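You operate a simulated robot arm through the tools that you are given. There is no shell and no other tool. Be economical: measure what you need, move in short steps, check, and stop when the job is done.

You run a simulated robot arm. Do the job below in one go: nothing can be reset, and whatever is moved stays where it is left.

TASK
Gauge the curled sheet in the steel tray, then set the steel weight on it.
Fine: pink slider up to the lifted edge till the screen shows the curl, then back; weight on the sheet.

It is judged by the outcome, as a careful person would: the job done as asked, and still so three seconds after it is handed in. It fails if anything else is knocked over, pushed out of place, dropped, spilled or broken. Flat cloth is picked up by pressing the open fingertips on it (5 to 10 N) and closing them slowly along it; thin cloth reads only 2 to 8 mm in the jaws.

THE ROBOT
A 7-joint arm with a two-finger parallel gripper on a trunk, on a base that drives. Base frame: it is fixed to the floor where the robot stands at the start and does not move with it; the origin is under the middle of the robot, x ahead of it, y to its left, z up; the surface under the hand at the start is at about z = 900. Units: mm, degrees, N and s.
Its first joint turns from -166.0 to 166.0 degrees. Places, roughly: black switch [800, 100, 1000]; curl screen [1000, 300, 1000]; curl tray [700, 300, 900]; inside of the curl tray [700, 300, 900]; pink slider [700, 200, 900]. Payload 3.43 kg.
The TCP is the grasp point between the finger pads, 30 mm short of the fingertips. In the tool frame z runs along the fingers and y along their closing line. Largest opening 94 mm; finger width 28, thickness 10; the body of the gripper, 50 by 96 mm, starts 55 mm behind the TCP.
Orientation is told as [roll, pitch, yaw] about the base's x, y, z axes, in that order, counted from this pose: with the fingers straight down and closing along the base's y, the tool's x points along the base's -x, its y along +y and its z along -z.

THE INTERFACE
- The arm moves only by the tool apply_moves. Its argument "motion" is a list of rows, each an object (a shift or turn left out is 0, a gripper value left out holds the last) with "slide": the shift along the tool's x, y, z in mm, a list of three; "rot": the turn, a rotation vector about the tool's x, y, z in degrees, a list of three; "claw": the finger opening in mm, from 0 to 94. In form: [{"slide": [tx, ty, tz], "rot": [wx, wy, wz], "claw": claw}, ...]. A call has 1 to 10 rows; each row shifts and turns the commanded pose from where the row before left it, along the tool's axes as they then stand. A row lasts 0.2 s, in which the tool goes at most 50 mm and 8.6 degrees; a call with a longer step from one row to the next is refused whole, and so is a gripper value outside its range. A pose out of reach is approached as far as the arm can. The call stops where the force on the tool passes 90 N (or 10 N more than at its start, if that is more) or the arm is blocked; 0.2 s more then pass. Each finger travels about 45 mm/s and halts on what it meets, pressing with about 33 N; the grip force reading is that of the motor and also rises with nothing between the fingers. The clock runs only during rows and for 0.2 s after the last one: add rows that do not move to give the fingers time. The reply holds the time, the measured pose of the TCP, the force on the tool along the base axes, the opening and the grip force, in the units named above and with some noise, with the torque about the TCP (base axes, N m) and any sound that the robot's microphone picked up, and new pictures: "views" is both (left out), scene, wrist or none.
- Cameras (640 x 400 px; columns grow to the right, rows downward): "scene" is now at [513, 201.4, 1195.8]; the picture's right is [-0.16, -0.99, 0.00], its down [-0.41, 0.07, -0.91] and it looks along [0.90, -0.15, -0.41] (base axes); focal length 214 px, centre (320, 200). "wrist" rides on the gripper at [76, 14, -103] in the tool frame; the picture's right is [-0.18, 0.98, 0.00], its down [-0.75, -0.14, -0.64] and it looks along [-0.63, -0.12, 0.77] (tool axes); focal length 243 px, centre (320, 200). There is no depth. A picture from a camera that has moved, and an enlarged one, comes with that camera's place and axes in the base frame and with its lens.
- move_column(by): slides the trunk up (or, below 0, down) by that many mm; the arm and the scene camera ride with it, the base frame stays. It gives what a move gives, with no picture.
- base_move(legs): drives the robot by 1 to 6 legs, each [ahead, left, turn to the left] in mm, mm and degrees, along the robot's own axes; the way and the turn of a leg run together, so that a leg with both is an arc; at most 1500 mm and 180 degrees a leg. The arm and the cameras ride along, it lands a little off, and it stops where it bumps. It gives what a move gives, and a new picture of the scene camera.
- aim_head(pan, tilt): turns the head with the scene camera to pan (to the left, within 103 degrees either way) and tilt (down, from -29 to 69), counted from straight ahead of the robot. It gives what a move gives, and a new picture of the scene camera.
- close_up(camera, box): a new picture of the part [left, top, right, bottom] of that camera's present view, enlarged. The clock stands still meanwhile.
- finish_job(): hands the job in; it is judged then, once.

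Go step by step. Nothing tells you exact positions but the pictures and the camera data: compare them with the known pose of the tool, close in by small moves and look again before you grip or let go. The budget is 120 turns and 260 pictures, counting those below and the enlarged ones. Unless the task says otherwise, let go and move clear before handing in, and close with one line.

The tools are called by a JSON object that holds its "fn" and its "kwargs". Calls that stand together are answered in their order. apply_moves: Moves the arm, as the interface text tells. Its arguments: {"type":"object","properties":{"motion":{"type":"array"},"views":{"type":"string","enum":["both","scene","wrist","none"]}},"required":["motion"]} The other tools are called the same way: move_column (by) slides the trunk up or down; base_move (legs) drives the base; aim_head (pan, tilt) turns the head that bears the scene camera; close_up (camera, box) takes an enlarged picture of a part of a camera's view; finish_job () hands the job in.

At the start:

```text
clock: 0.0
eef_pos: [660.5, 219.9, 1172.2]
tcp_rot: [0.1, 0.0, 0.0]
force: [0.8, -0.7, -0.2]
torque: [0.02, -0.01, 0.01]
gripper_width: 93.5
grip_force: 0.1
trunk travel left (down, up): [-275.0, 215.0]
robot x, y, heading: [-4.8, -1.6, 0.1]
head pan, tilt: [-9.3, 24.4]
```

scene: 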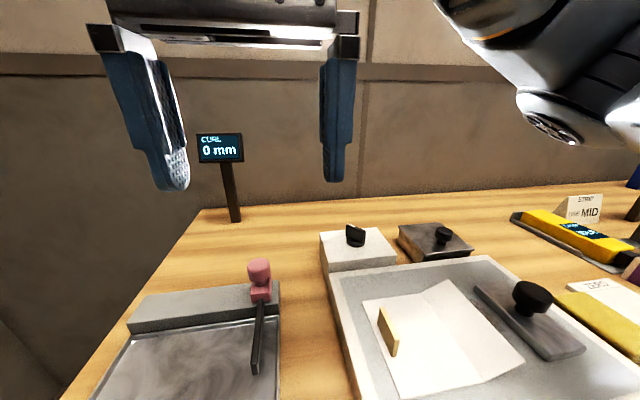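
wrist: 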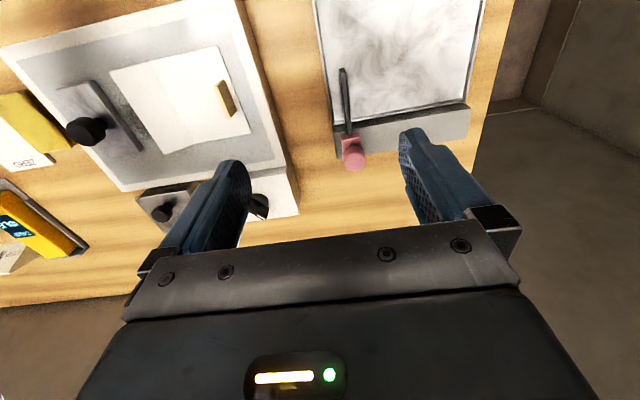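

I see a steel tray at left with a pink slider on a rail, and a second tray at right holding a sheet, a wooden piece and a knobbed plate. I'll aim the head down-left to look closer.

{"fn": "aim_head", "kwargs": {"pan": 10, "tilt": 50}}

{"fn": "close_up", "kwargs": {"camera": "wrist", "box": [0, 0, 520, 325]}}

```text
clock: 0.9
eef_pos: [660.1, 220.1, 1172.5]
tcp_rot: [0.1, 0.1, 0.0]
force: [-0.2, 0.3, -0.4]
torque: [-0.01, -0.01, 0.01]
gripper_width: 93.9
grip_force: 0.0
trunk travel left (down, up): [-275.0, 215.0]
robot x, y, heading: [-1.2, -1.3, -0.1]
head pan, tilt: [10.0, 50.0]
camera scene: at [497.8, 229.6, 1157.4], right [0.17, -0.98, 0.0], down [-0.75, -0.13, -0.64], along [0.63, 0.11, -0.77], focal length 214 px, centre (320, 200)
```

scene: 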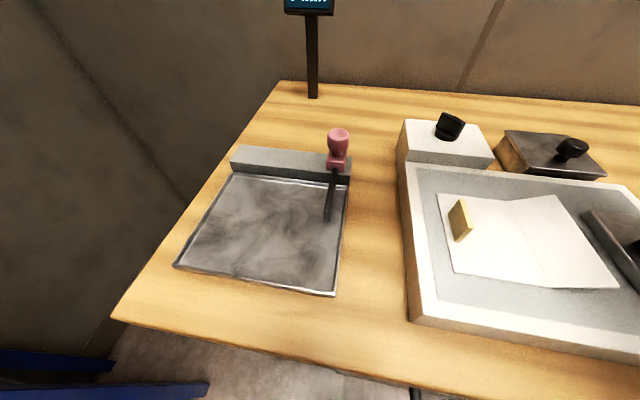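

```text
1.23 times, centred on (260, 162) of wrist
camera zoom: at [585.2, 233.7, 1275.8], right [0.18, 0.98, 0.0], down [0.75, -0.14, 0.64], along [0.63, -0.12, -0.77], focal length 299 px, centre (394, 246)
```

zoom: 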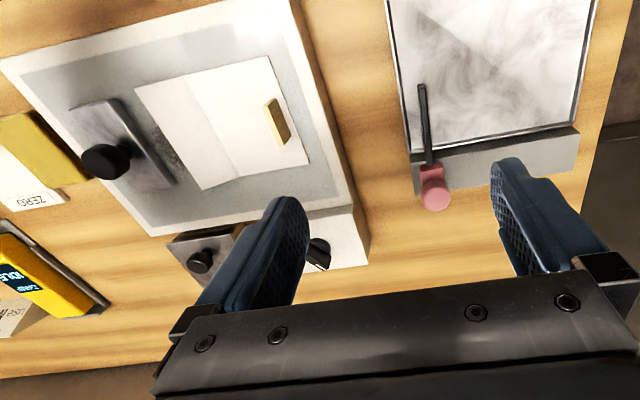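

The steel tray looks empty, while the sheet lies in the right-hand tray. I'll look in detail at each item.

{"fn": "close_up", "kwargs": {"camera": "scene", "box": [160, 110, 380, 300]}}

{"fn": "close_up", "kwargs": {"camera": "scene", "box": [390, 100, 640, 300]}}

{"fn": "aim_head", "kwargs": {"pan": -30, "tilt": 45}}

```text
2.11 times, centred on (270, 205) of scene
camera zoom: at [497.8, 229.6, 1157.4], right [0.17, -0.98, 0.0], down [-0.75, -0.13, -0.64], along [0.63, 0.11, -0.77], focal length 452 px, centre (425, 190)
```

zoom: 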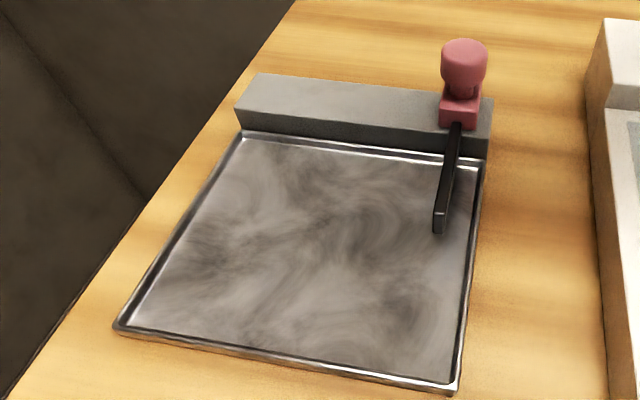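

```text
2.00 times, centred on (515, 200) of scene
camera zoom: at [497.8, 229.6, 1157.4], right [0.17, -0.98, 0.0], down [-0.75, -0.13, -0.64], along [0.63, 0.11, -0.77], focal length 429 px, centre (-70, 200)
```

zoom: 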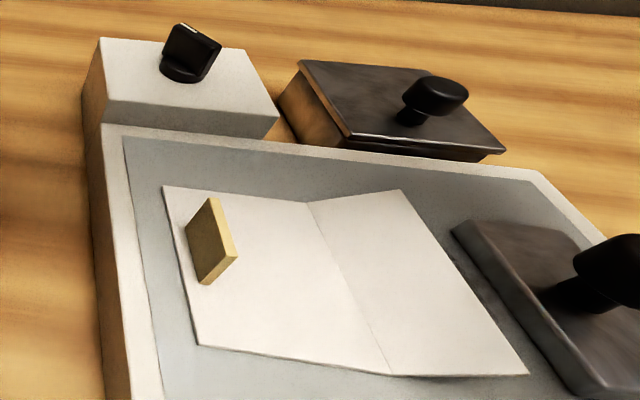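

```text
clock: 2.0
eef_pos: [660.4, 217.9, 1173.0]
tcp_rot: [0.0, 0.0, 0.0]
force: [-0.1, 0.0, 0.1]
torque: [0.02, 0.0, 0.0]
gripper_width: 93.8
grip_force: 0.0
trunk travel left (down, up): [-275.0, 215.0]
robot x, y, heading: [-2.6, 1.6, 0.2]
head pan, tilt: [-30.0, 45.0]
camera scene: at [492.4, 175.6, 1164.3], right [-0.5, -0.87, 0.0], down [-0.61, 0.35, -0.71], along [0.61, -0.35, -0.71], focal length 214 px, centre (320, 200)
```

scene: 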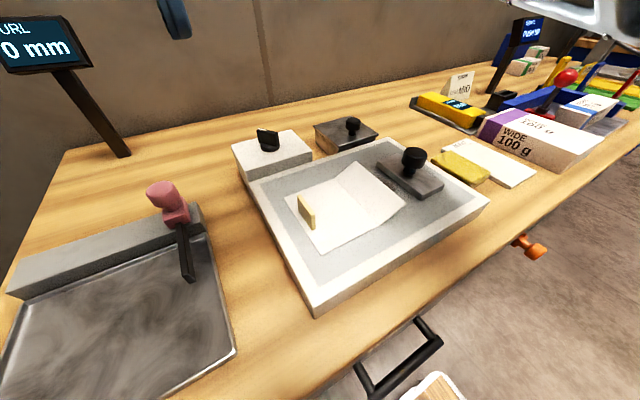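

{"fn": "close_up", "kwargs": {"camera": "scene", "box": [230, 110, 390, 210]}}

{"fn": "close_up", "kwargs": {"camera": "scene", "box": [280, 140, 480, 265]}}

{"fn": "close_up", "kwargs": {"camera": "scene", "box": [400, 10, 640, 190]}}

```text
4.00 times, centred on (310, 160) of scene
camera zoom: at [492.4, 175.6, 1164.3], right [-0.5, -0.87, 0.0], down [-0.61, 0.35, -0.71], along [0.61, -0.35, -0.71], focal length 858 px, centre (360, 360)
```

zoom: 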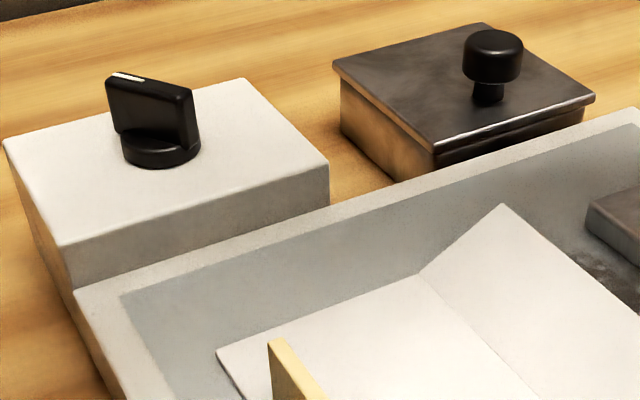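

```text
3.20 times, centred on (380, 202) of scene
camera zoom: at [492.4, 175.6, 1164.3], right [-0.5, -0.87, 0.0], down [-0.61, 0.35, -0.71], along [0.61, -0.35, -0.71], focal length 686 px, centre (128, 192)
```

zoom: 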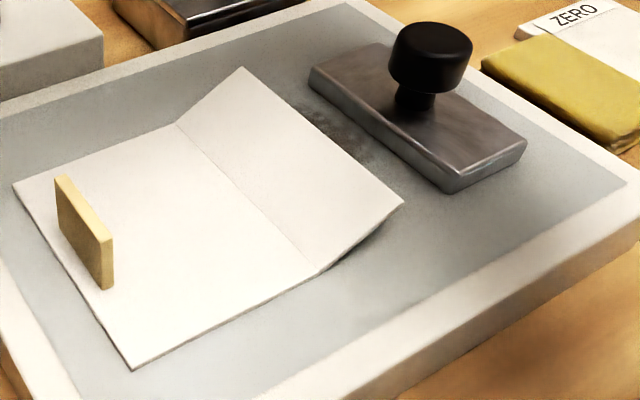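

```text
2.22 times, centred on (520, 100) of scene
camera zoom: at [492.4, 175.6, 1164.3], right [-0.5, -0.87, 0.0], down [-0.61, 0.35, -0.71], along [0.61, -0.35, -0.71], focal length 477 px, centre (-124, 422)
```

zoom: 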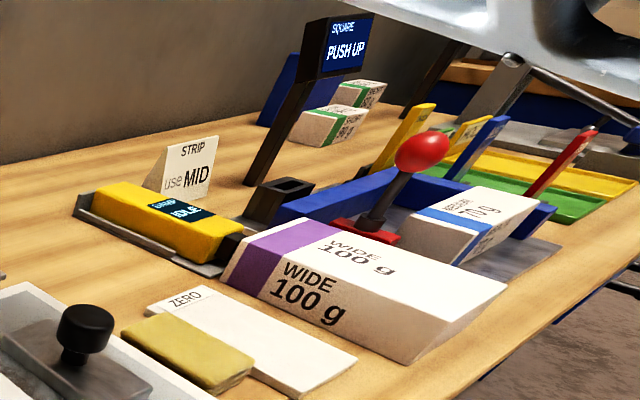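

The sheet (with a tan tab on its left, right-hand edge lifted) lies on a white plate beside the steel weight, and the steel tray with the slider is at left. I take it the sheet must be brought by its tab into the steel tray; first I'll hover over the tab, at roughly [682, 87, 925].

{"fn": "apply_moves", "kwargs": {"motion": [{"slide": [-5.5, -33, 26]}, {"slide": [-5.5, -33, 26]}, {"slide": [-5.5, -33, 26]}, {"slide": [-5.5, -32, 26]}, {"slide": [0, 0, 0]}]}}

{"fn": "close_up", "kwargs": {"camera": "wrist", "box": [160, 0, 480, 200]}}

```text
clock: 3.2
eef_pos: [681.4, 89.8, 1066.6]
tcp_rot: [0.0, 0.0, -0.1]
force: [-0.3, -0.1, 1.0]
torque: [0.0, 0.0, -0.02]
gripper_width: 93.9
grip_force: 0.2
trunk travel left (down, up): [-275.0, 215.0]
robot x, y, heading: [-0.4, 2.8, -0.1]
head pan, tilt: [-30.0, 45.0]
camera scene: at [492.3, 175.5, 1164.3], right [-0.5, -0.87, 0.0], down [-0.61, 0.35, -0.71], along [0.61, -0.35, -0.71], focal length 214 px, centre (320, 200)
camera wrist: at [606.1, 104.0, 1170.9], right [0.18, 0.98, 0.0], down [0.75, -0.14, 0.64], along [0.63, -0.12, -0.77], focal length 243 px, centre (320, 200)
```

scene: 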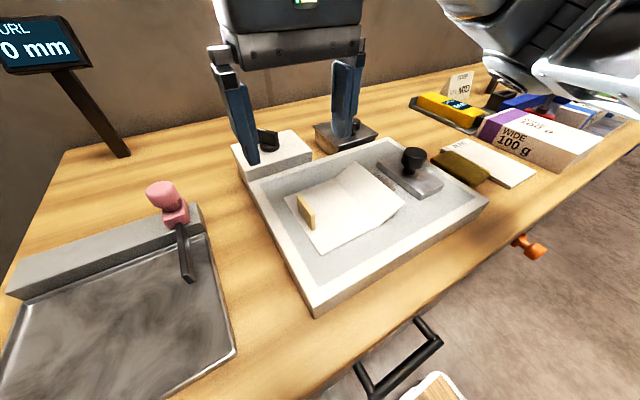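
wrist: 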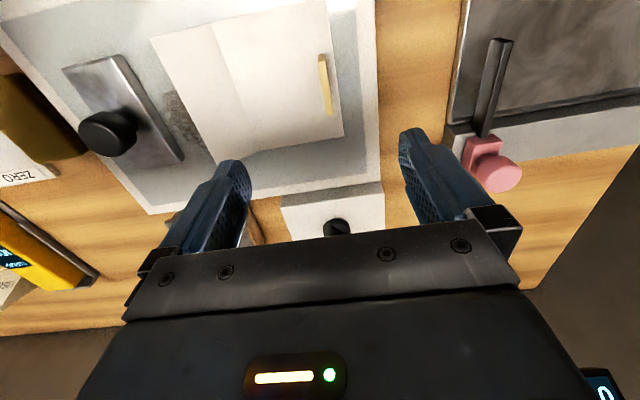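

```text
2.00 times, centred on (320, 100) of wrist
camera zoom: at [606.1, 104.0, 1170.9], right [0.18, 0.98, 0.0], down [0.75, -0.14, 0.64], along [0.63, -0.12, -0.77], focal length 485 px, centre (320, 400)
```

zoom: 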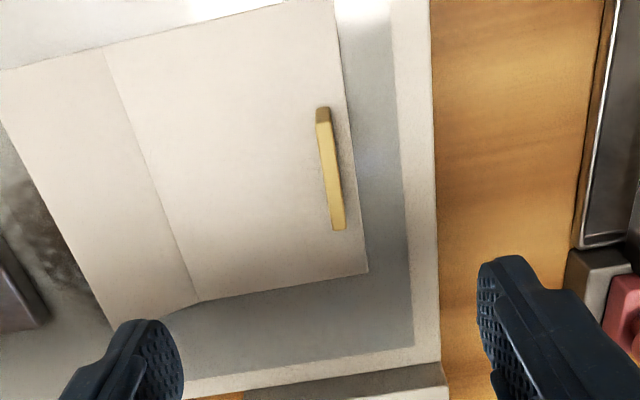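

The tab looks about 45 mm long along x, centred near [663, 97], with its top around z 960. I'll narrow the fingers and come down partway to verify.

{"fn": "apply_moves", "kwargs": {"motion": [{"slide": [9, 3.5, 25], "claw": 50}, {"slide": [9, 3.5, 25], "claw": 50}, {"slide": [0, 0, 10], "claw": 50}, {"slide": [0, 0, 0]}, {"slide": [0, 0, 0]}]}}

{"fn": "close_up", "kwargs": {"camera": "scene", "box": [230, 130, 410, 250]}}

```text
clock: 4.4
eef_pos: [664.5, 95.8, 1008.9]
tcp_rot: [0.0, 0.0, 0.0]
force: [0.1, -0.1, -0.4]
torque: [0.03, -0.04, -0.01]
gripper_width: 50.1
grip_force: 0.1
trunk travel left (down, up): [-275.0, 215.0]
robot x, y, heading: [2.9, 1.0, 0.1]
head pan, tilt: [-30.0, 45.0]
camera scene: at [492.3, 175.6, 1164.3], right [-0.5, -0.87, 0.0], down [-0.61, 0.35, -0.71], along [0.61, -0.35, -0.71], focal length 214 px, centre (320, 200)
camera wrist: at [589.2, 110.3, 1111.8], right [0.18, 0.98, 0.0], down [0.75, -0.14, 0.64], along [0.63, -0.12, -0.77], focal length 243 px, centre (320, 200)
```

scene: 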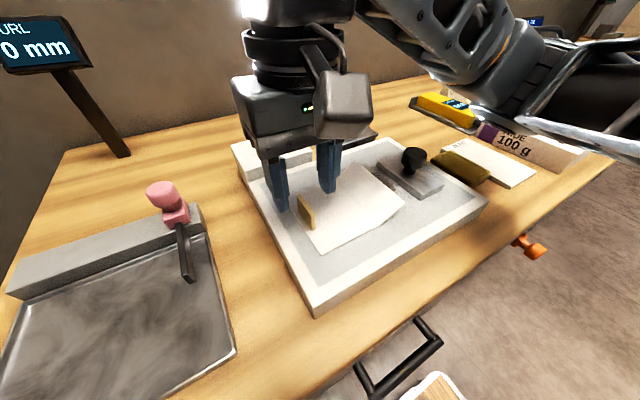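
wrist: 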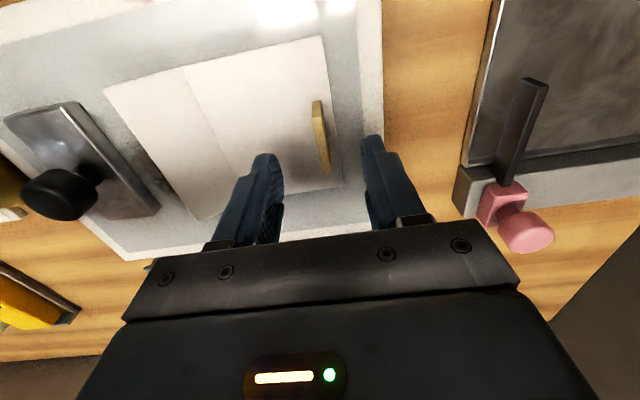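

```text
3.33 times, centred on (320, 190) of scene
camera zoom: at [492.3, 175.6, 1164.3], right [-0.5, -0.87, 0.0], down [-0.61, 0.35, -0.71], along [0.61, -0.35, -0.71], focal length 715 px, centre (320, 233)
```

zoom: 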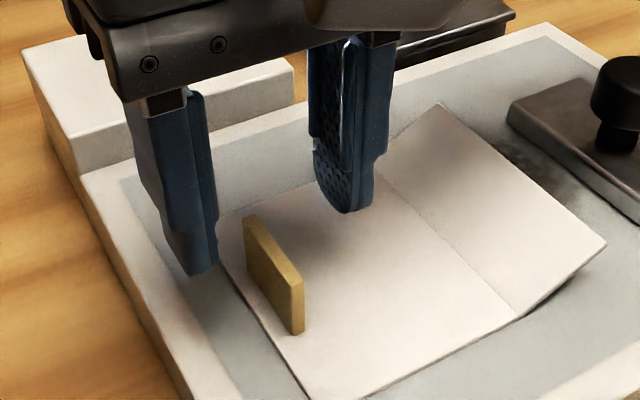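

The fingers straddle the tab, which is turned about 3° clockwise. I'll match that yaw and descend to z≈975, then look.

{"fn": "apply_moves", "kwargs": {"motion": [{"slide": [0, 1, 12], "rot": [0, 0, 3]}, {"slide": [0, 0, 12]}, {"slide": [0, 0, 10]}, {"slide": [0, 0, 0]}], "views": "wrist"}}

{"fn": "close_up", "kwargs": {"camera": "scene", "box": [230, 130, 410, 250]}}

```text
clock: 5.4
eef_pos: [661.4, 97.5, 973.7]
tcp_rot: [0.0, 0.1, -3.0]
force: [-0.1, 0.2, -1.0]
torque: [0.01, -0.02, 0.0]
gripper_width: 50.1
grip_force: 0.1
trunk travel left (down, up): [-275.0, 215.0]
robot x, y, heading: [1.2, 1.2, 0.1]
head pan, tilt: [-30.0, 45.0]
camera wrist: at [588.4, 114.7, 1078.2], right [0.24, 0.97, 0.0], down [0.75, -0.18, 0.64], along [0.62, -0.15, -0.77], focal length 243 px, centre (320, 200)
```

wrist: 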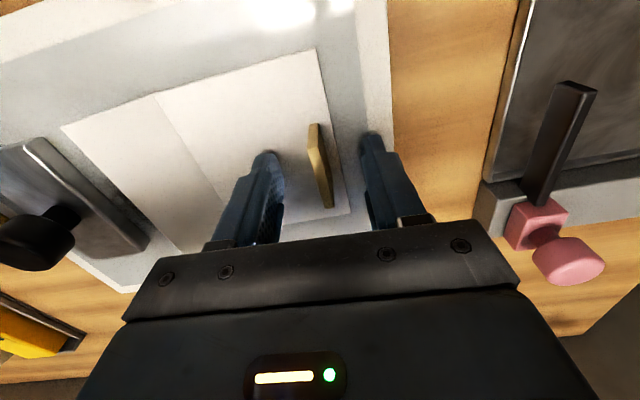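

```text
3.33 times, centred on (320, 190) of scene
camera zoom: at [492.3, 175.5, 1164.3], right [-0.5, -0.87, 0.0], down [-0.61, 0.35, -0.71], along [0.61, -0.35, -0.71], focal length 715 px, centre (320, 233)
```

zoom: 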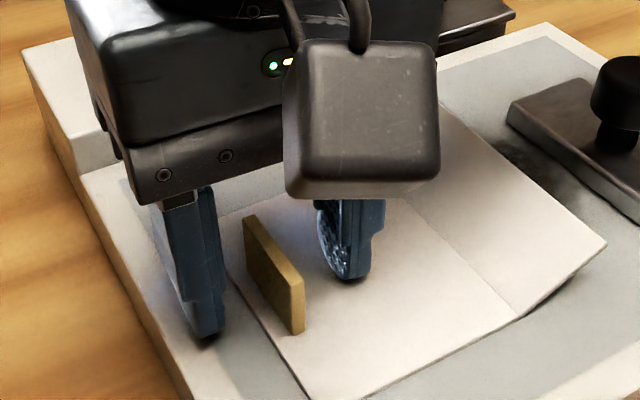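

The fingertips bracket the tab low down. I'll close on it here.

{"fn": "apply_moves", "kwargs": {"motion": [{"claw": 30}, {"claw": 15}, {"claw": 5}, {"claw": 0}, {"claw": 0}, {"claw": 0}], "views": "wrist"}}

{"fn": "close_up", "kwargs": {"camera": "scene", "box": [230, 130, 410, 250]}}

```text
clock: 6.8
eef_pos: [663.9, 95.2, 975.9]
tcp_rot: [0.0, 0.1, -3.0]
force: [-0.5, -0.4, -0.1]
torque: [0.03, 0.02, -0.03]
gripper_width: 9.2
grip_force: 33.3
trunk travel left (down, up): [-275.0, 215.0]
robot x, y, heading: [2.2, -1.5, -0.1]
head pan, tilt: [-30.0, 45.0]
camera wrist: at [588.5, 114.8, 1078.3], right [0.24, 0.97, 0.0], down [0.75, -0.18, 0.64], along [0.62, -0.15, -0.77], focal length 243 px, centre (320, 200)
```

wrist: 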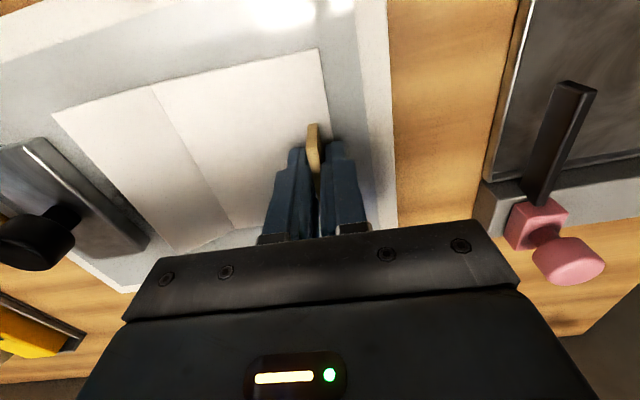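

```text
3.33 times, centred on (320, 190) of scene
camera zoom: at [492.3, 175.5, 1164.3], right [-0.5, -0.87, 0.0], down [-0.61, 0.35, -0.71], along [0.61, -0.35, -0.71], focal length 715 px, centre (320, 233)
```

zoom: 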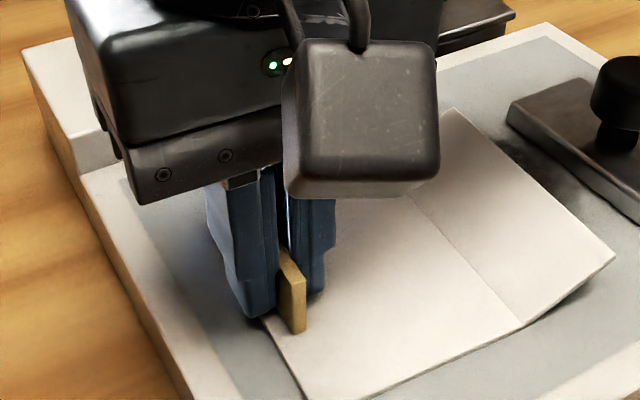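

The tab is held (9 mm) and the sheet shifted freely with it. I'll lift gently and watch the force.

{"fn": "apply_moves", "kwargs": {"motion": [{"slide": [0, 0, -5]}, {"slide": [0, 0, -10]}, {"slide": [0, 0, -10]}, {"slide": [0, 0, 0]}], "views": "both"}}

```text
clock: 7.8
eef_pos: [662.7, 96.8, 1000.2]
tcp_rot: [0.0, 0.0, -3.0]
force: [-0.6, 0.1, 0.7]
torque: [0.01, 0.0, 0.02]
gripper_width: 9.2
grip_force: 32.6
trunk travel left (down, up): [-275.0, 215.0]
robot x, y, heading: [2.1, 1.7, -0.1]
head pan, tilt: [-30.0, 45.0]
camera scene: at [492.3, 175.5, 1164.3], right [-0.5, -0.87, 0.0], down [-0.61, 0.35, -0.71], along [0.61, -0.35, -0.71], focal length 214 px, centre (320, 200)
camera wrist: at [588.7, 114.5, 1103.2], right [0.24, 0.97, 0.0], down [0.75, -0.18, 0.64], along [0.62, -0.15, -0.77], focal length 243 px, centre (320, 200)
```

scene: 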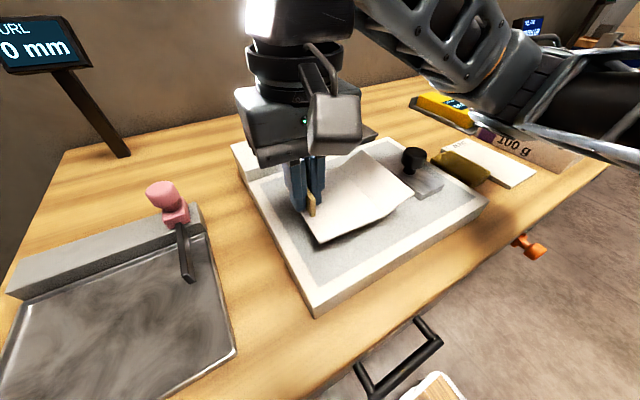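
wrist: 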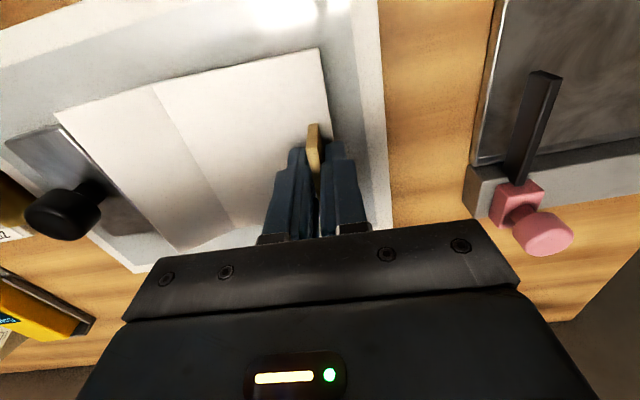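

The sheet lifts freely as a rigid piece, held level. I'll raise it, square it to the tray (+3.5° yaw) and carry it over the steel tray, then measure again.

{"fn": "apply_moves", "kwargs": {"motion": [{"slide": [0, 0, -30], "rot": [0, 0, -3.5]}, {"slide": [0, 0, -40]}, {"slide": [1, 40, 0]}, {"slide": [1, 40, 0]}, {"slide": [1, 40, 0]}, {"slide": [1, 40, 0]}, {"slide": [1, 40, 0]}, {"slide": [1, 40, 0]}, {"slide": [1, 43, 0]}, {"slide": [0, 0, 0]}], "views": "wrist"}}

{"fn": "aim_head", "kwargs": {"pan": 8, "tilt": 45}}

```text
clock: 10.0
eef_pos: [655.8, 379.6, 1072.6]
tcp_rot: [-0.1, 0.0, 0.5]
force: [0.5, -0.3, -1.5]
torque: [0.01, 0.01, -0.01]
gripper_width: 8.9
grip_force: 33.6
trunk travel left (down, up): [-275.0, 215.0]
robot x, y, heading: [-0.5, 0.2, 0.1]
head pan, tilt: [-30.0, 45.0]
camera wrist: at [581.3, 392.3, 1175.1], right [0.18, 0.98, 0.0], down [0.75, -0.13, 0.64], along [0.63, -0.11, -0.77], focal length 243 px, centre (320, 200)
```

wrist: 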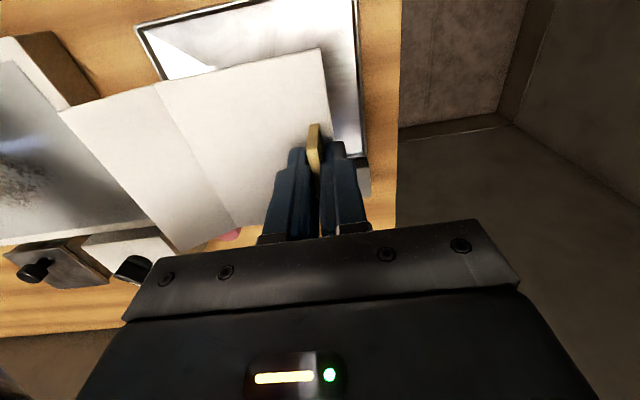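

```text
clock: 11.0
eef_pos: [656.8, 378.5, 1072.1]
tcp_rot: [0.0, -0.1, 0.5]
force: [0.5, -0.3, -0.5]
torque: [0.02, -0.03, 0.03]
gripper_width: 9.0
grip_force: 32.9
trunk travel left (down, up): [-275.0, 215.0]
robot x, y, heading: [2.9, -0.4, -0.4]
head pan, tilt: [8.0, 45.0]
camera scene: at [502.5, 227.5, 1164.3], right [0.14, -0.99, 0.0], down [-0.7, -0.1, -0.71], along [0.7, 0.1, -0.71], focal length 214 px, centre (320, 200)
```

scene: 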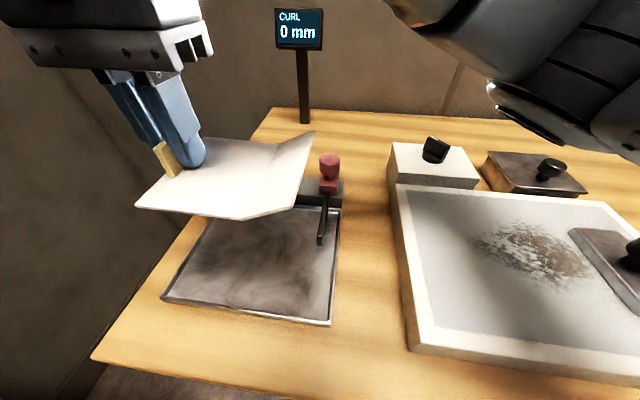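

The tray interior spans about x 576–731, y 229–414, with the slider finger's left face near y 256; the sheet spans TCP+9 to TCP−133 in y. I'll set TCP y at 397 and come down to z≈980.

{"fn": "apply_moves", "kwargs": {"motion": [{"slide": [0, 9, 25], "rot": [0, 0, -0.8]}, {"slide": [0, 9, 25]}, {"slide": [0, 0, 25]}, {"slide": [0, 0, 17]}, {"slide": [0, 0, 0]}]}}

{"fn": "close_up", "kwargs": {"camera": "scene", "box": [100, 130, 360, 330]}}

```text
clock: 12.2
eef_pos: [653.8, 399.2, 977.2]
tcp_rot: [0.0, 0.1, 1.4]
force: [0.3, 0.1, 0.5]
torque: [0.0, -0.02, 0.04]
gripper_width: 9.1
grip_force: 32.5
trunk travel left (down, up): [-275.0, 215.0]
robot x, y, heading: [1.0, 1.9, -0.1]
head pan, tilt: [8.0, 45.0]
camera scene: at [502.4, 227.6, 1164.3], right [0.14, -0.99, 0.0], down [-0.7, -0.1, -0.71], along [0.7, 0.1, -0.71], focal length 214 px, centre (320, 200)
camera wrist: at [578.7, 410.6, 1081.3], right [0.16, 0.99, 0.0], down [0.76, -0.12, 0.64], along [0.63, -0.1, -0.77], focal length 243 px, centre (320, 200)
```

scene: 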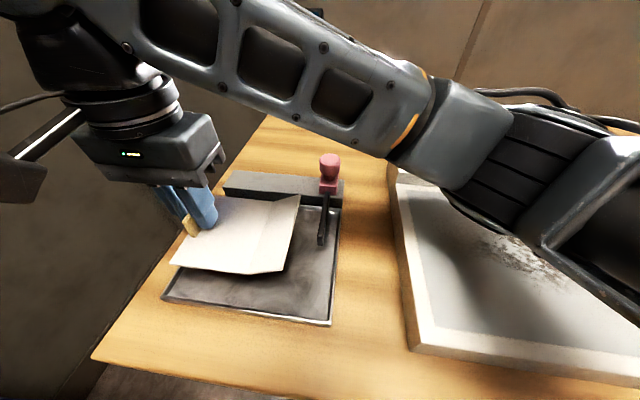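
wrist: 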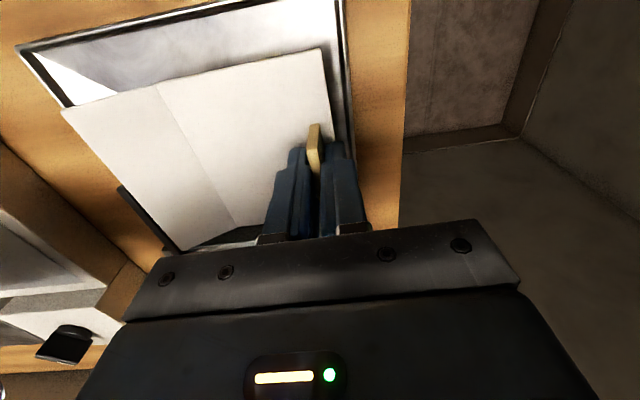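

```text
2.00 times, centred on (230, 230) of scene
camera zoom: at [502.4, 227.6, 1164.3], right [0.14, -0.99, 0.0], down [-0.7, -0.1, -0.71], along [0.7, 0.1, -0.71], focal length 429 px, centre (500, 140)
```

zoom: 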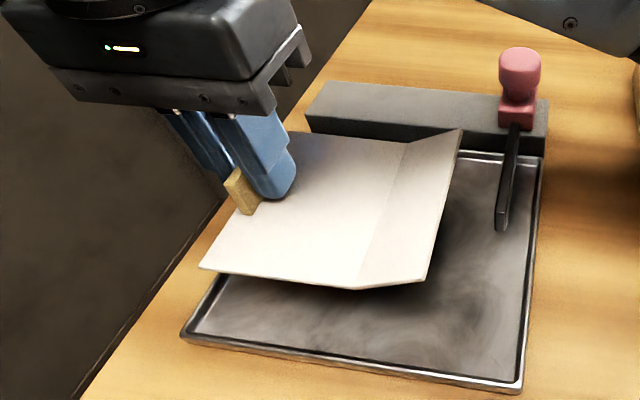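

{"fn": "apply_moves", "kwargs": {"motion": [{"slide": [0, 0, 10]}, {"slide": [0, 0, 10]}, {"slide": [0, 0, 0]}], "views": "wrist"}}

{"fn": "close_up", "kwargs": {"camera": "scene", "box": [100, 130, 360, 330]}}

```text
clock: 13.0
eef_pos: [654.9, 398.0, 956.9]
tcp_rot: [-0.1, 0.0, 1.2]
force: [0.0, 0.2, -0.2]
torque: [0.05, 0.0, -0.02]
gripper_width: 9.0
grip_force: 33.6
trunk travel left (down, up): [-275.0, 215.0]
robot x, y, heading: [2.7, -3.5, 0.1]
head pan, tilt: [8.0, 45.0]
camera wrist: at [579.2, 410.5, 1060.1], right [0.16, 0.99, 0.0], down [0.76, -0.12, 0.64], along [0.63, -0.1, -0.77], focal length 243 px, centre (320, 200)
```

wrist: 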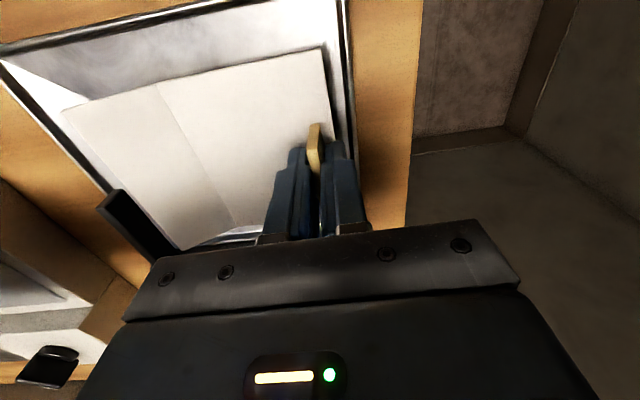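

```text
2.00 times, centred on (230, 230) of scene
camera zoom: at [502.4, 227.6, 1164.3], right [0.14, -0.99, 0.0], down [-0.7, -0.1, -0.71], along [0.7, 0.1, -0.71], focal length 429 px, centre (500, 140)
```

zoom: 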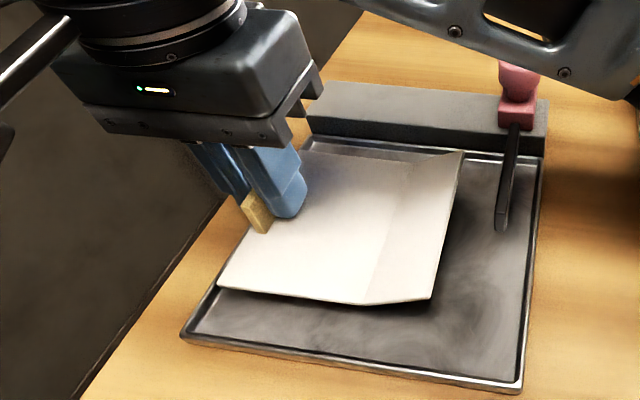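

Still clear of the floor and the rim. Continuing down in small steps, watching the force.

{"fn": "apply_moves", "kwargs": {"motion": [{"slide": [0, 0, 5]}, {"slide": [0, 0, 5]}, {"slide": [0, 0, 0]}], "views": "none"}}

{"fn": "close_up", "kwargs": {"camera": "scene", "box": [100, 130, 360, 330]}}

{"fn": "close_up", "kwargs": {"camera": "wrist", "box": [0, 0, 420, 260]}}

```text
clock: 13.8
eef_pos: [653.6, 397.5, 947.3]
tcp_rot: [-0.1, 0.0, 1.3]
force: [-0.1, 0.1, 0.0]
torque: [0.0, 0.01, 0.0]
gripper_width: 9.1
grip_force: 33.1
trunk travel left (down, up): [-275.0, 215.0]
robot x, y, heading: [-1.6, -0.4, 0.1]
head pan, tilt: [8.0, 45.0]
```

```text
2.00 times, centred on (230, 230) of scene
camera zoom: at [502.4, 227.6, 1164.3], right [0.14, -0.99, 0.0], down [-0.7, -0.1, -0.71], along [0.7, 0.1, -0.71], focal length 429 px, centre (500, 140)
```

zoom: 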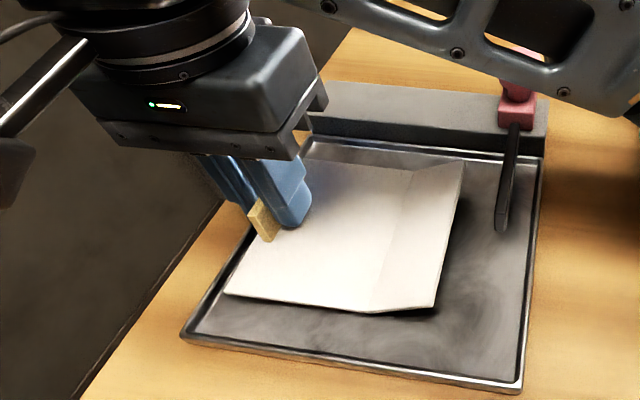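

```text
1.52 times, centred on (210, 130) of wrist
camera zoom: at [578.7, 409.8, 1051.3], right [0.16, 0.99, 0.0], down [0.76, -0.12, 0.64], along [0.63, -0.1, -0.77], focal length 370 px, centre (488, 307)
```

zoom: 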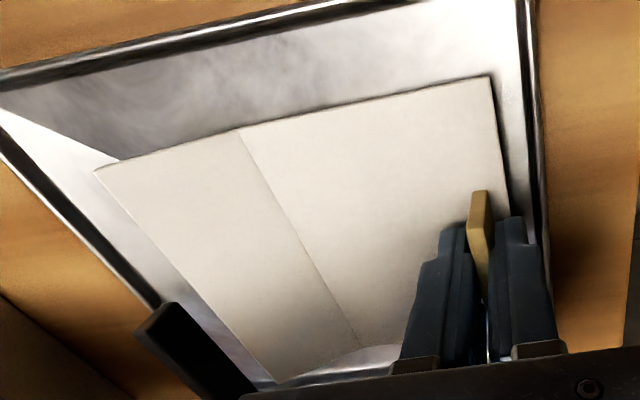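

{"fn": "apply_moves", "kwargs": {"motion": [{"slide": [0, 0, 3]}, {"slide": [0, 0, 3]}, {"slide": [0, 0, 0]}], "views": "none"}}

{"fn": "close_up", "kwargs": {"camera": "scene", "box": [180, 200, 340, 320]}}

```text
clock: 14.6
eef_pos: [653.6, 398.3, 943.1]
tcp_rot: [-0.1, -0.1, 1.2]
force: [0.7, -0.3, 0.3]
torque: [0.01, -0.01, -0.02]
gripper_width: 9.0
grip_force: 33.1
trunk travel left (down, up): [-275.0, 215.0]
robot x, y, heading: [-2.6, -0.1, -0.0]
head pan, tilt: [8.0, 45.0]
```

```text
3.33 times, centred on (260, 260) of scene
camera zoom: at [502.4, 227.7, 1164.9], right [0.14, -0.99, 0.0], down [-0.7, -0.1, -0.71], along [0.7, 0.1, -0.71], focal length 715 px, centre (520, 0)
```

zoom: 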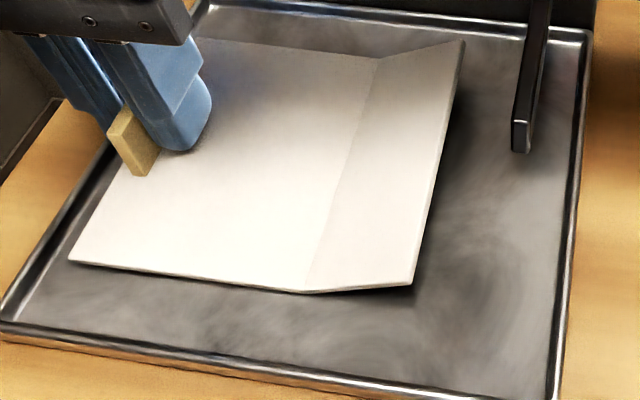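

{"fn": "apply_moves", "kwargs": {"motion": [{"slide": [0, 0, 2]}, {"slide": [0, 0, 2]}, {"slide": [0, 0, 0]}], "views": "none"}}

{"fn": "close_up", "kwargs": {"camera": "scene", "box": [180, 200, 340, 320]}}

```text
clock: 15.4
eef_pos: [655.3, 396.2, 942.2]
tcp_rot: [0.0, -0.6, 1.3]
force: [0.1, 0.1, -0.5]
torque: [0.02, 0.01, -0.01]
gripper_width: 9.2
grip_force: 33.0
trunk travel left (down, up): [-275.0, 215.0]
robot x, y, heading: [-3.6, 1.2, -0.1]
head pan, tilt: [8.0, 45.0]
```

```text
3.33 times, centred on (260, 260) of scene
camera zoom: at [502.0, 227.9, 1165.4], right [0.14, -0.99, 0.0], down [-0.7, -0.1, -0.71], along [0.7, 0.1, -0.71], focal length 715 px, centre (520, 0)
```

zoom: 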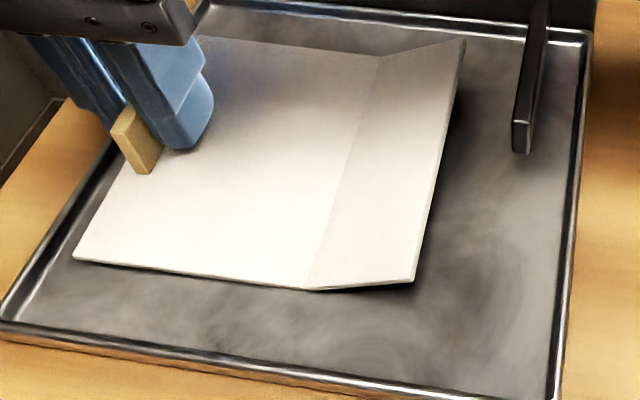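

The commanded descent isn't being followed and the camera rose slightly, so something other than the tool (the forearm) may be touching. I'll back up a little and look.

{"fn": "apply_moves", "kwargs": {"motion": [{"slide": [0, 0, -3]}, {"slide": [0, 0, -2]}], "views": "scene"}}

{"fn": "close_up", "kwargs": {"camera": "scene", "box": [200, 100, 440, 250]}}

```text
clock: 16.0
eef_pos: [654.2, 396.7, 943.8]
tcp_rot: [0.0, -0.2, 1.2]
force: [0.6, -0.6, 0.2]
torque: [0.02, -0.03, -0.02]
gripper_width: 9.0
grip_force: 33.4
trunk travel left (down, up): [-275.0, 215.0]
robot x, y, heading: [-0.2, -0.9, 0.1]
head pan, tilt: [8.0, 45.0]
camera scene: at [501.3, 227.3, 1164.1], right [0.14, -0.99, 0.0], down [-0.7, -0.1, -0.71], along [0.7, 0.1, -0.71], focal length 214 px, centre (320, 200)
```

scene: 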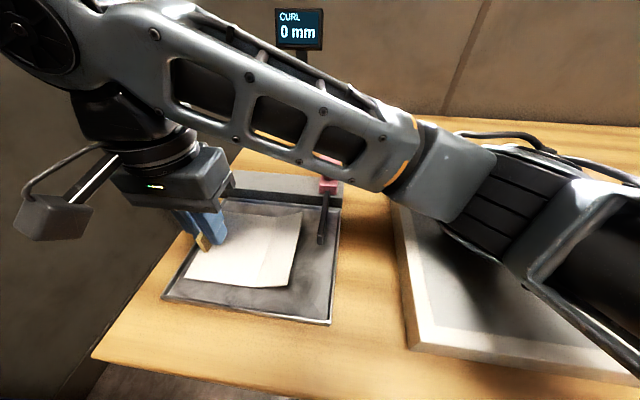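

```text
2.67 times, centred on (320, 175) of scene
camera zoom: at [501.3, 227.3, 1164.1], right [0.14, -0.99, 0.0], down [-0.7, -0.1, -0.71], along [0.7, 0.1, -0.71], focal length 572 px, centre (320, 267)
```

zoom: 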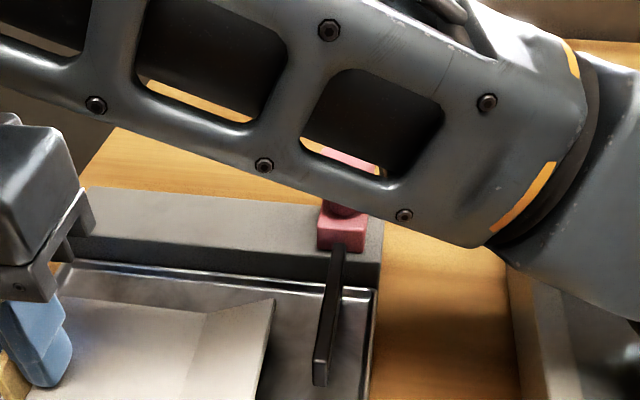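

{"fn": "aim_head", "kwargs": {"pan": -45, "tilt": 35}}

```text
clock: 17.2
eef_pos: [652.3, 396.7, 944.1]
tcp_rot: [0.1, -0.1, 1.3]
force: [-0.5, 0.6, 0.9]
torque: [-0.01, 0.01, 0.0]
gripper_width: 9.0
grip_force: 33.3
trunk travel left (down, up): [-275.0, 215.0]
robot x, y, heading: [-2.1, 1.5, 0.1]
head pan, tilt: [-45.0, 35.0]
camera scene: at [483.4, 153.7, 1179.6], right [-0.71, -0.71, 0.0], down [-0.41, 0.41, -0.82], along [0.58, -0.58, -0.57], focal length 214 px, centre (320, 200)
```

scene: 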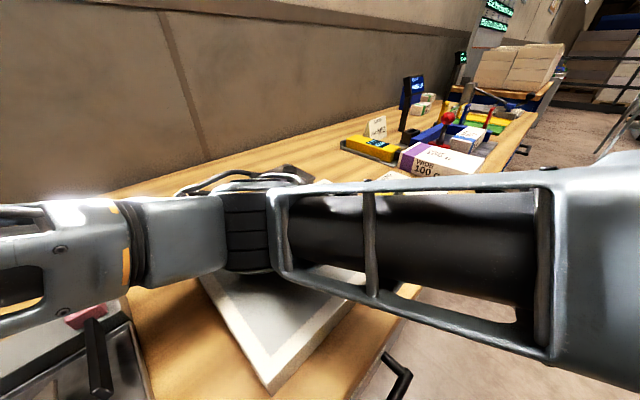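

The elbow hangs very low over the white plate and may have grazed something. I'll raise the trunk (everything rides up), so the elbow is higher when I come down again.

{"fn": "move_column", "kwargs": {"by": 150}}

{"fn": "aim_head", "kwargs": {"pan": -30, "tilt": 50}}

```text
clock: 19.0
eef_pos: [654.1, 396.9, 1093.1]
tcp_rot: [-0.1, 0.0, 1.2]
force: [-0.4, -0.5, 0.7]
torque: [0.03, -0.02, -0.02]
gripper_width: 9.2
grip_force: 32.9
trunk travel left (down, up): [-425.0, 65.0]
robot x, y, heading: [-0.8, 1.1, 0.3]
head pan, tilt: [-45.0, 35.0]
```

```text
clock: 19.8
eef_pos: [653.9, 398.2, 1091.8]
tcp_rot: [0.0, 0.1, 1.3]
force: [-0.5, 0.0, 0.6]
torque: [0.01, 0.0, 0.02]
gripper_width: 9.1
grip_force: 32.5
trunk travel left (down, up): [-425.0, 65.0]
robot x, y, heading: [-1.2, -1.4, 0.2]
head pan, tilt: [-30.0, 50.0]
camera scene: at [488.6, 177.7, 1307.4], right [-0.5, -0.87, 0.0], down [-0.66, 0.38, -0.64], along [0.56, -0.32, -0.77], focal length 214 px, centre (320, 200)
```

scene: 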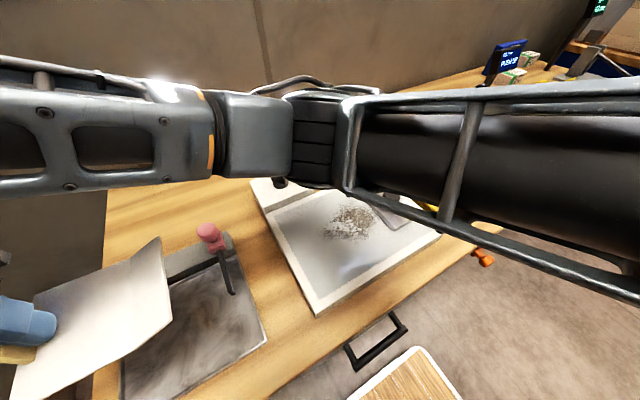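

{"fn": "apply_moves", "kwargs": {"motion": [{"slide": [0, 0, 35]}, {"slide": [0, 0, 35]}, {"slide": [0, 0, 35]}, {"slide": [0, 0, 30]}, {"slide": [0, 0, 10]}, {"slide": [0, 0, 0]}], "views": "both"}}

{"fn": "aim_head", "kwargs": {"pan": 5, "tilt": 55}}

```text
clock: 21.1
eef_pos: [653.5, 397.4, 949.2]
tcp_rot: [0.0, -0.1, 1.3]
force: [-0.1, -0.2, -1.0]
torque: [0.02, 0.01, -0.02]
gripper_width: 9.2
grip_force: 33.6
trunk travel left (down, up): [-425.0, 65.0]
robot x, y, heading: [0.2, 2.5, 0.0]
head pan, tilt: [-30.0, 50.0]
camera scene: at [488.6, 177.7, 1307.4], right [-0.5, -0.87, 0.0], down [-0.66, 0.38, -0.64], along [0.56, -0.32, -0.77], focal length 214 px, centre (320, 200)
camera wrist: at [578.2, 409.4, 1051.8], right [0.16, 0.99, 0.0], down [0.76, -0.12, 0.64], along [0.63, -0.1, -0.77], focal length 243 px, centre (320, 200)
```

scene: 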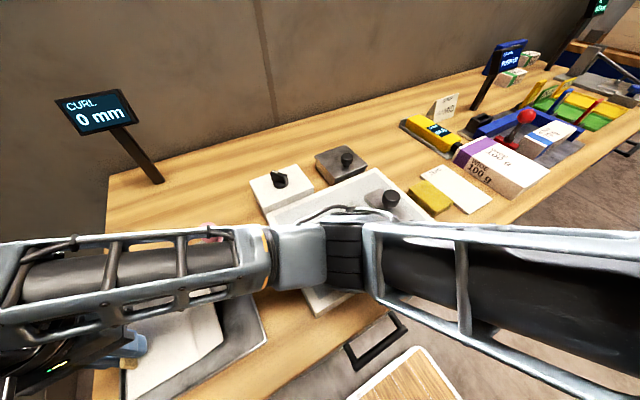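
wrist: 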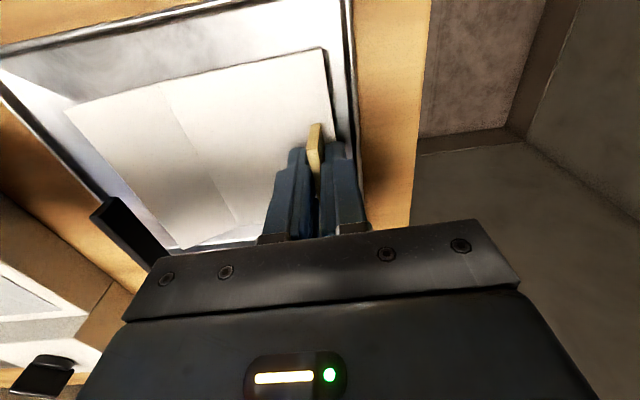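

```text
clock: 22.2
eef_pos: [653.6, 396.4, 949.4]
tcp_rot: [0.0, 0.1, 1.3]
force: [0.1, 0.1, -0.3]
torque: [0.0, 0.03, -0.03]
gripper_width: 9.1
grip_force: 33.1
trunk travel left (down, up): [-425.0, 65.0]
robot x, y, heading: [-2.2, -0.5, 0.2]
head pan, tilt: [5.0, 55.0]
camera scene: at [493.8, 222.5, 1300.9], right [0.09, -1.0, 0.0], down [-0.82, -0.07, -0.57], along [0.57, 0.05, -0.82], focal length 214 px, centre (320, 200)
```

scene: 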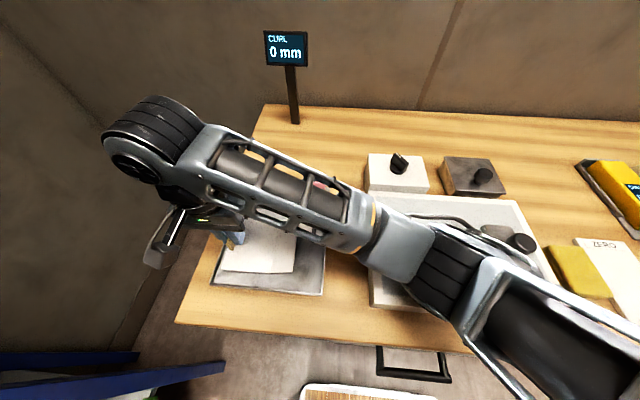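

The elbow clears now and nothing seems displaced. Continuing down in small steps.

{"fn": "apply_moves", "kwargs": {"motion": [{"slide": [0, 0, 4]}, {"slide": [0, 0, 3]}, {"slide": [0, 0, 3]}, {"slide": [0, 0, 0]}], "views": "none"}}

{"fn": "close_up", "kwargs": {"camera": "scene", "box": [180, 200, 340, 300]}}

```text
clock: 23.2
eef_pos: [654.0, 397.0, 938.7]
tcp_rot: [0.0, 0.1, 1.3]
force: [0.9, 1.5, 9.4]
torque: [0.01, 0.12, -0.02]
gripper_width: 9.0
grip_force: 33.1
trunk travel left (down, up): [-425.0, 65.0]
robot x, y, heading: [-0.7, -0.8, 0.0]
head pan, tilt: [5.0, 55.0]
```

```text
4.00 times, centred on (260, 250) of scene
camera zoom: at [493.6, 222.5, 1301.1], right [0.09, -1.0, 0.0], down [-0.82, -0.07, -0.57], along [0.57, 0.05, -0.82], focal length 858 px, centre (560, 0)
```

zoom: 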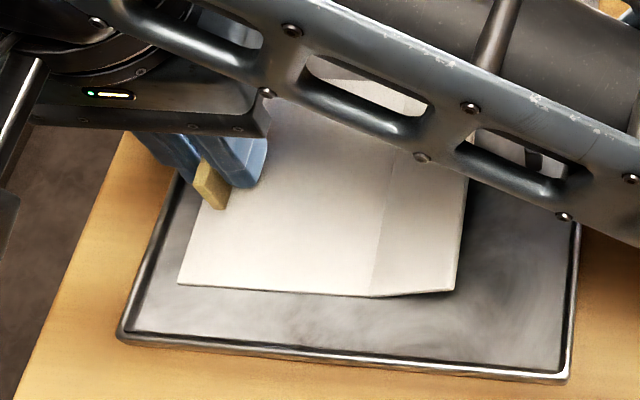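

The sheet has touched down on the tray floor (9 N). I'll ease off 1 mm, open the fingers just a little, and rise.

{"fn": "apply_moves", "kwargs": {"motion": [{"slide": [0, 0, -1]}, {"claw": 14}, {"claw": 17}, {"claw": 17}, {"slide": [0, 0, -8]}, {"slide": [0, 0, -15]}, {"slide": [0, 0, -30]}, {"slide": [0, 0, -45]}, {"slide": [0, 0, -45]}, {"slide": [0, 0, 0]}]}}

```text
clock: 25.4
eef_pos: [655.9, 393.9, 1080.2]
tcp_rot: [-0.1, 0.0, 1.3]
force: [-0.6, 0.3, 0.6]
torque: [0.02, 0.01, 0.02]
gripper_width: 17.1
grip_force: 0.1
trunk travel left (down, up): [-425.0, 65.0]
robot x, y, heading: [-2.0, 0.2, 0.1]
head pan, tilt: [5.0, 55.0]
camera scene: at [493.7, 222.5, 1300.9], right [0.09, -1.0, 0.0], down [-0.82, -0.07, -0.57], along [0.57, 0.05, -0.82], focal length 214 px, centre (320, 200)
camera wrist: at [580.2, 407.1, 1183.4], right [0.16, 0.99, 0.0], down [0.76, -0.12, 0.64], along [0.63, -0.1, -0.77], focal length 243 px, centre (320, 200)
```

scene: 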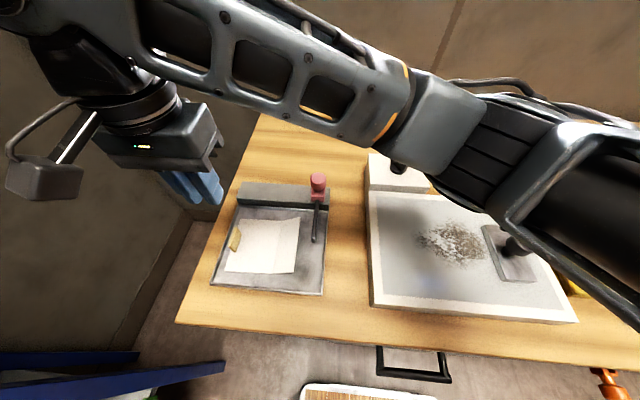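
wrist: 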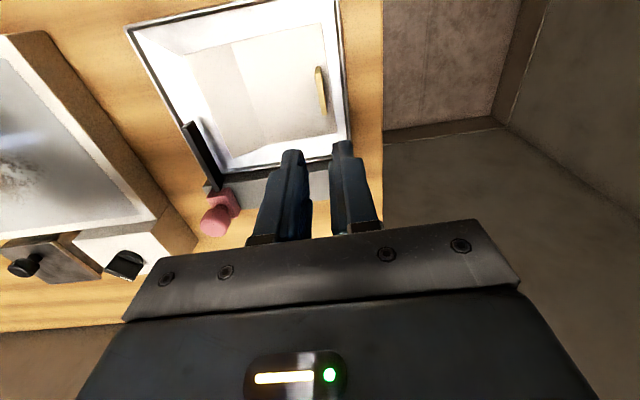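

The sheet sits in the tray with its lifted edge toward the slider. The pink knob is near [763, 250, ~970]; I'll hover above it with open fingers and point the head so I can see the screen and slider.

{"fn": "apply_moves", "kwargs": {"motion": [{"slide": [-25, -36, 0], "rot": [0, 0, 1.3], "claw": 70}, {"slide": [-27, -36, 0]}, {"slide": [-27, -36, 0]}, {"slide": [-28, -36, 0]}, {"slide": [0, 0, 10]}, {"slide": [0, 0, 0]}]}}

{"fn": "aim_head", "kwargs": {"pan": 8, "tilt": 45}}

```text
clock: 26.8
eef_pos: [762.7, 251.8, 1068.4]
tcp_rot: [0.0, -0.1, -0.1]
force: [-0.2, -0.2, 0.0]
torque: [0.0, 0.0, 0.0]
gripper_width: 70.0
grip_force: 0.1
trunk travel left (down, up): [-425.0, 65.0]
robot x, y, heading: [-0.7, -8.6, 0.1]
head pan, tilt: [5.0, 55.0]
camera scene: at [493.8, 222.3, 1300.9], right [0.09, -1.0, 0.0], down [-0.82, -0.07, -0.57], along [0.57, 0.05, -0.82], focal length 214 px, centre (320, 200)
camera wrist: at [687.8, 265.6, 1172.8], right [0.18, 0.98, 0.0], down [0.75, -0.14, 0.64], along [0.63, -0.12, -0.77], focal length 243 px, centre (320, 200)
```

scene: 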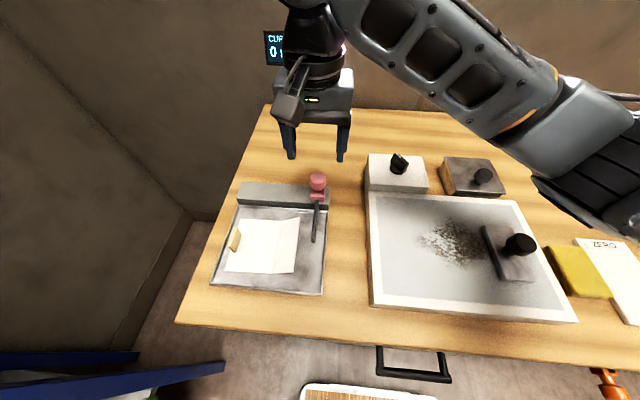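
wrist: 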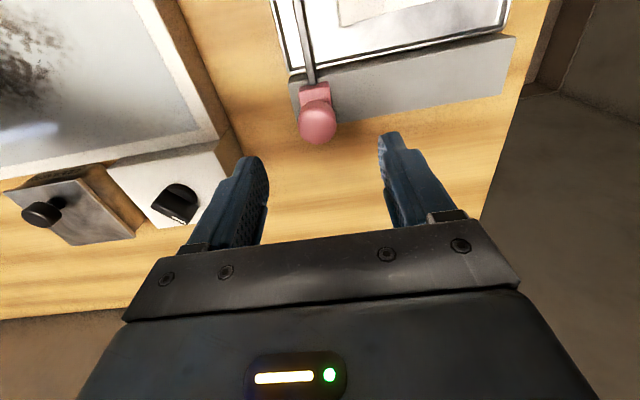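

```text
clock: 27.5
eef_pos: [762.9, 252.9, 1069.1]
tcp_rot: [0.0, 0.0, 0.1]
force: [-0.5, 0.5, 0.7]
torque: [0.03, 0.01, -0.02]
gripper_width: 69.8
grip_force: 0.1
trunk travel left (down, up): [-425.0, 65.0]
robot x, y, heading: [3.9, -2.1, 0.2]
head pan, tilt: [8.0, 45.0]
camera scene: at [502.4, 227.5, 1314.2], right [0.14, -0.99, 0.0], down [-0.7, -0.1, -0.71], along [0.7, 0.1, -0.71], focal length 214 px, centre (320, 200)
```

scene: 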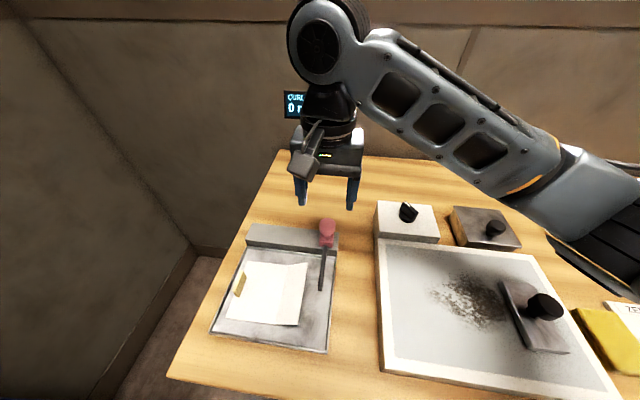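

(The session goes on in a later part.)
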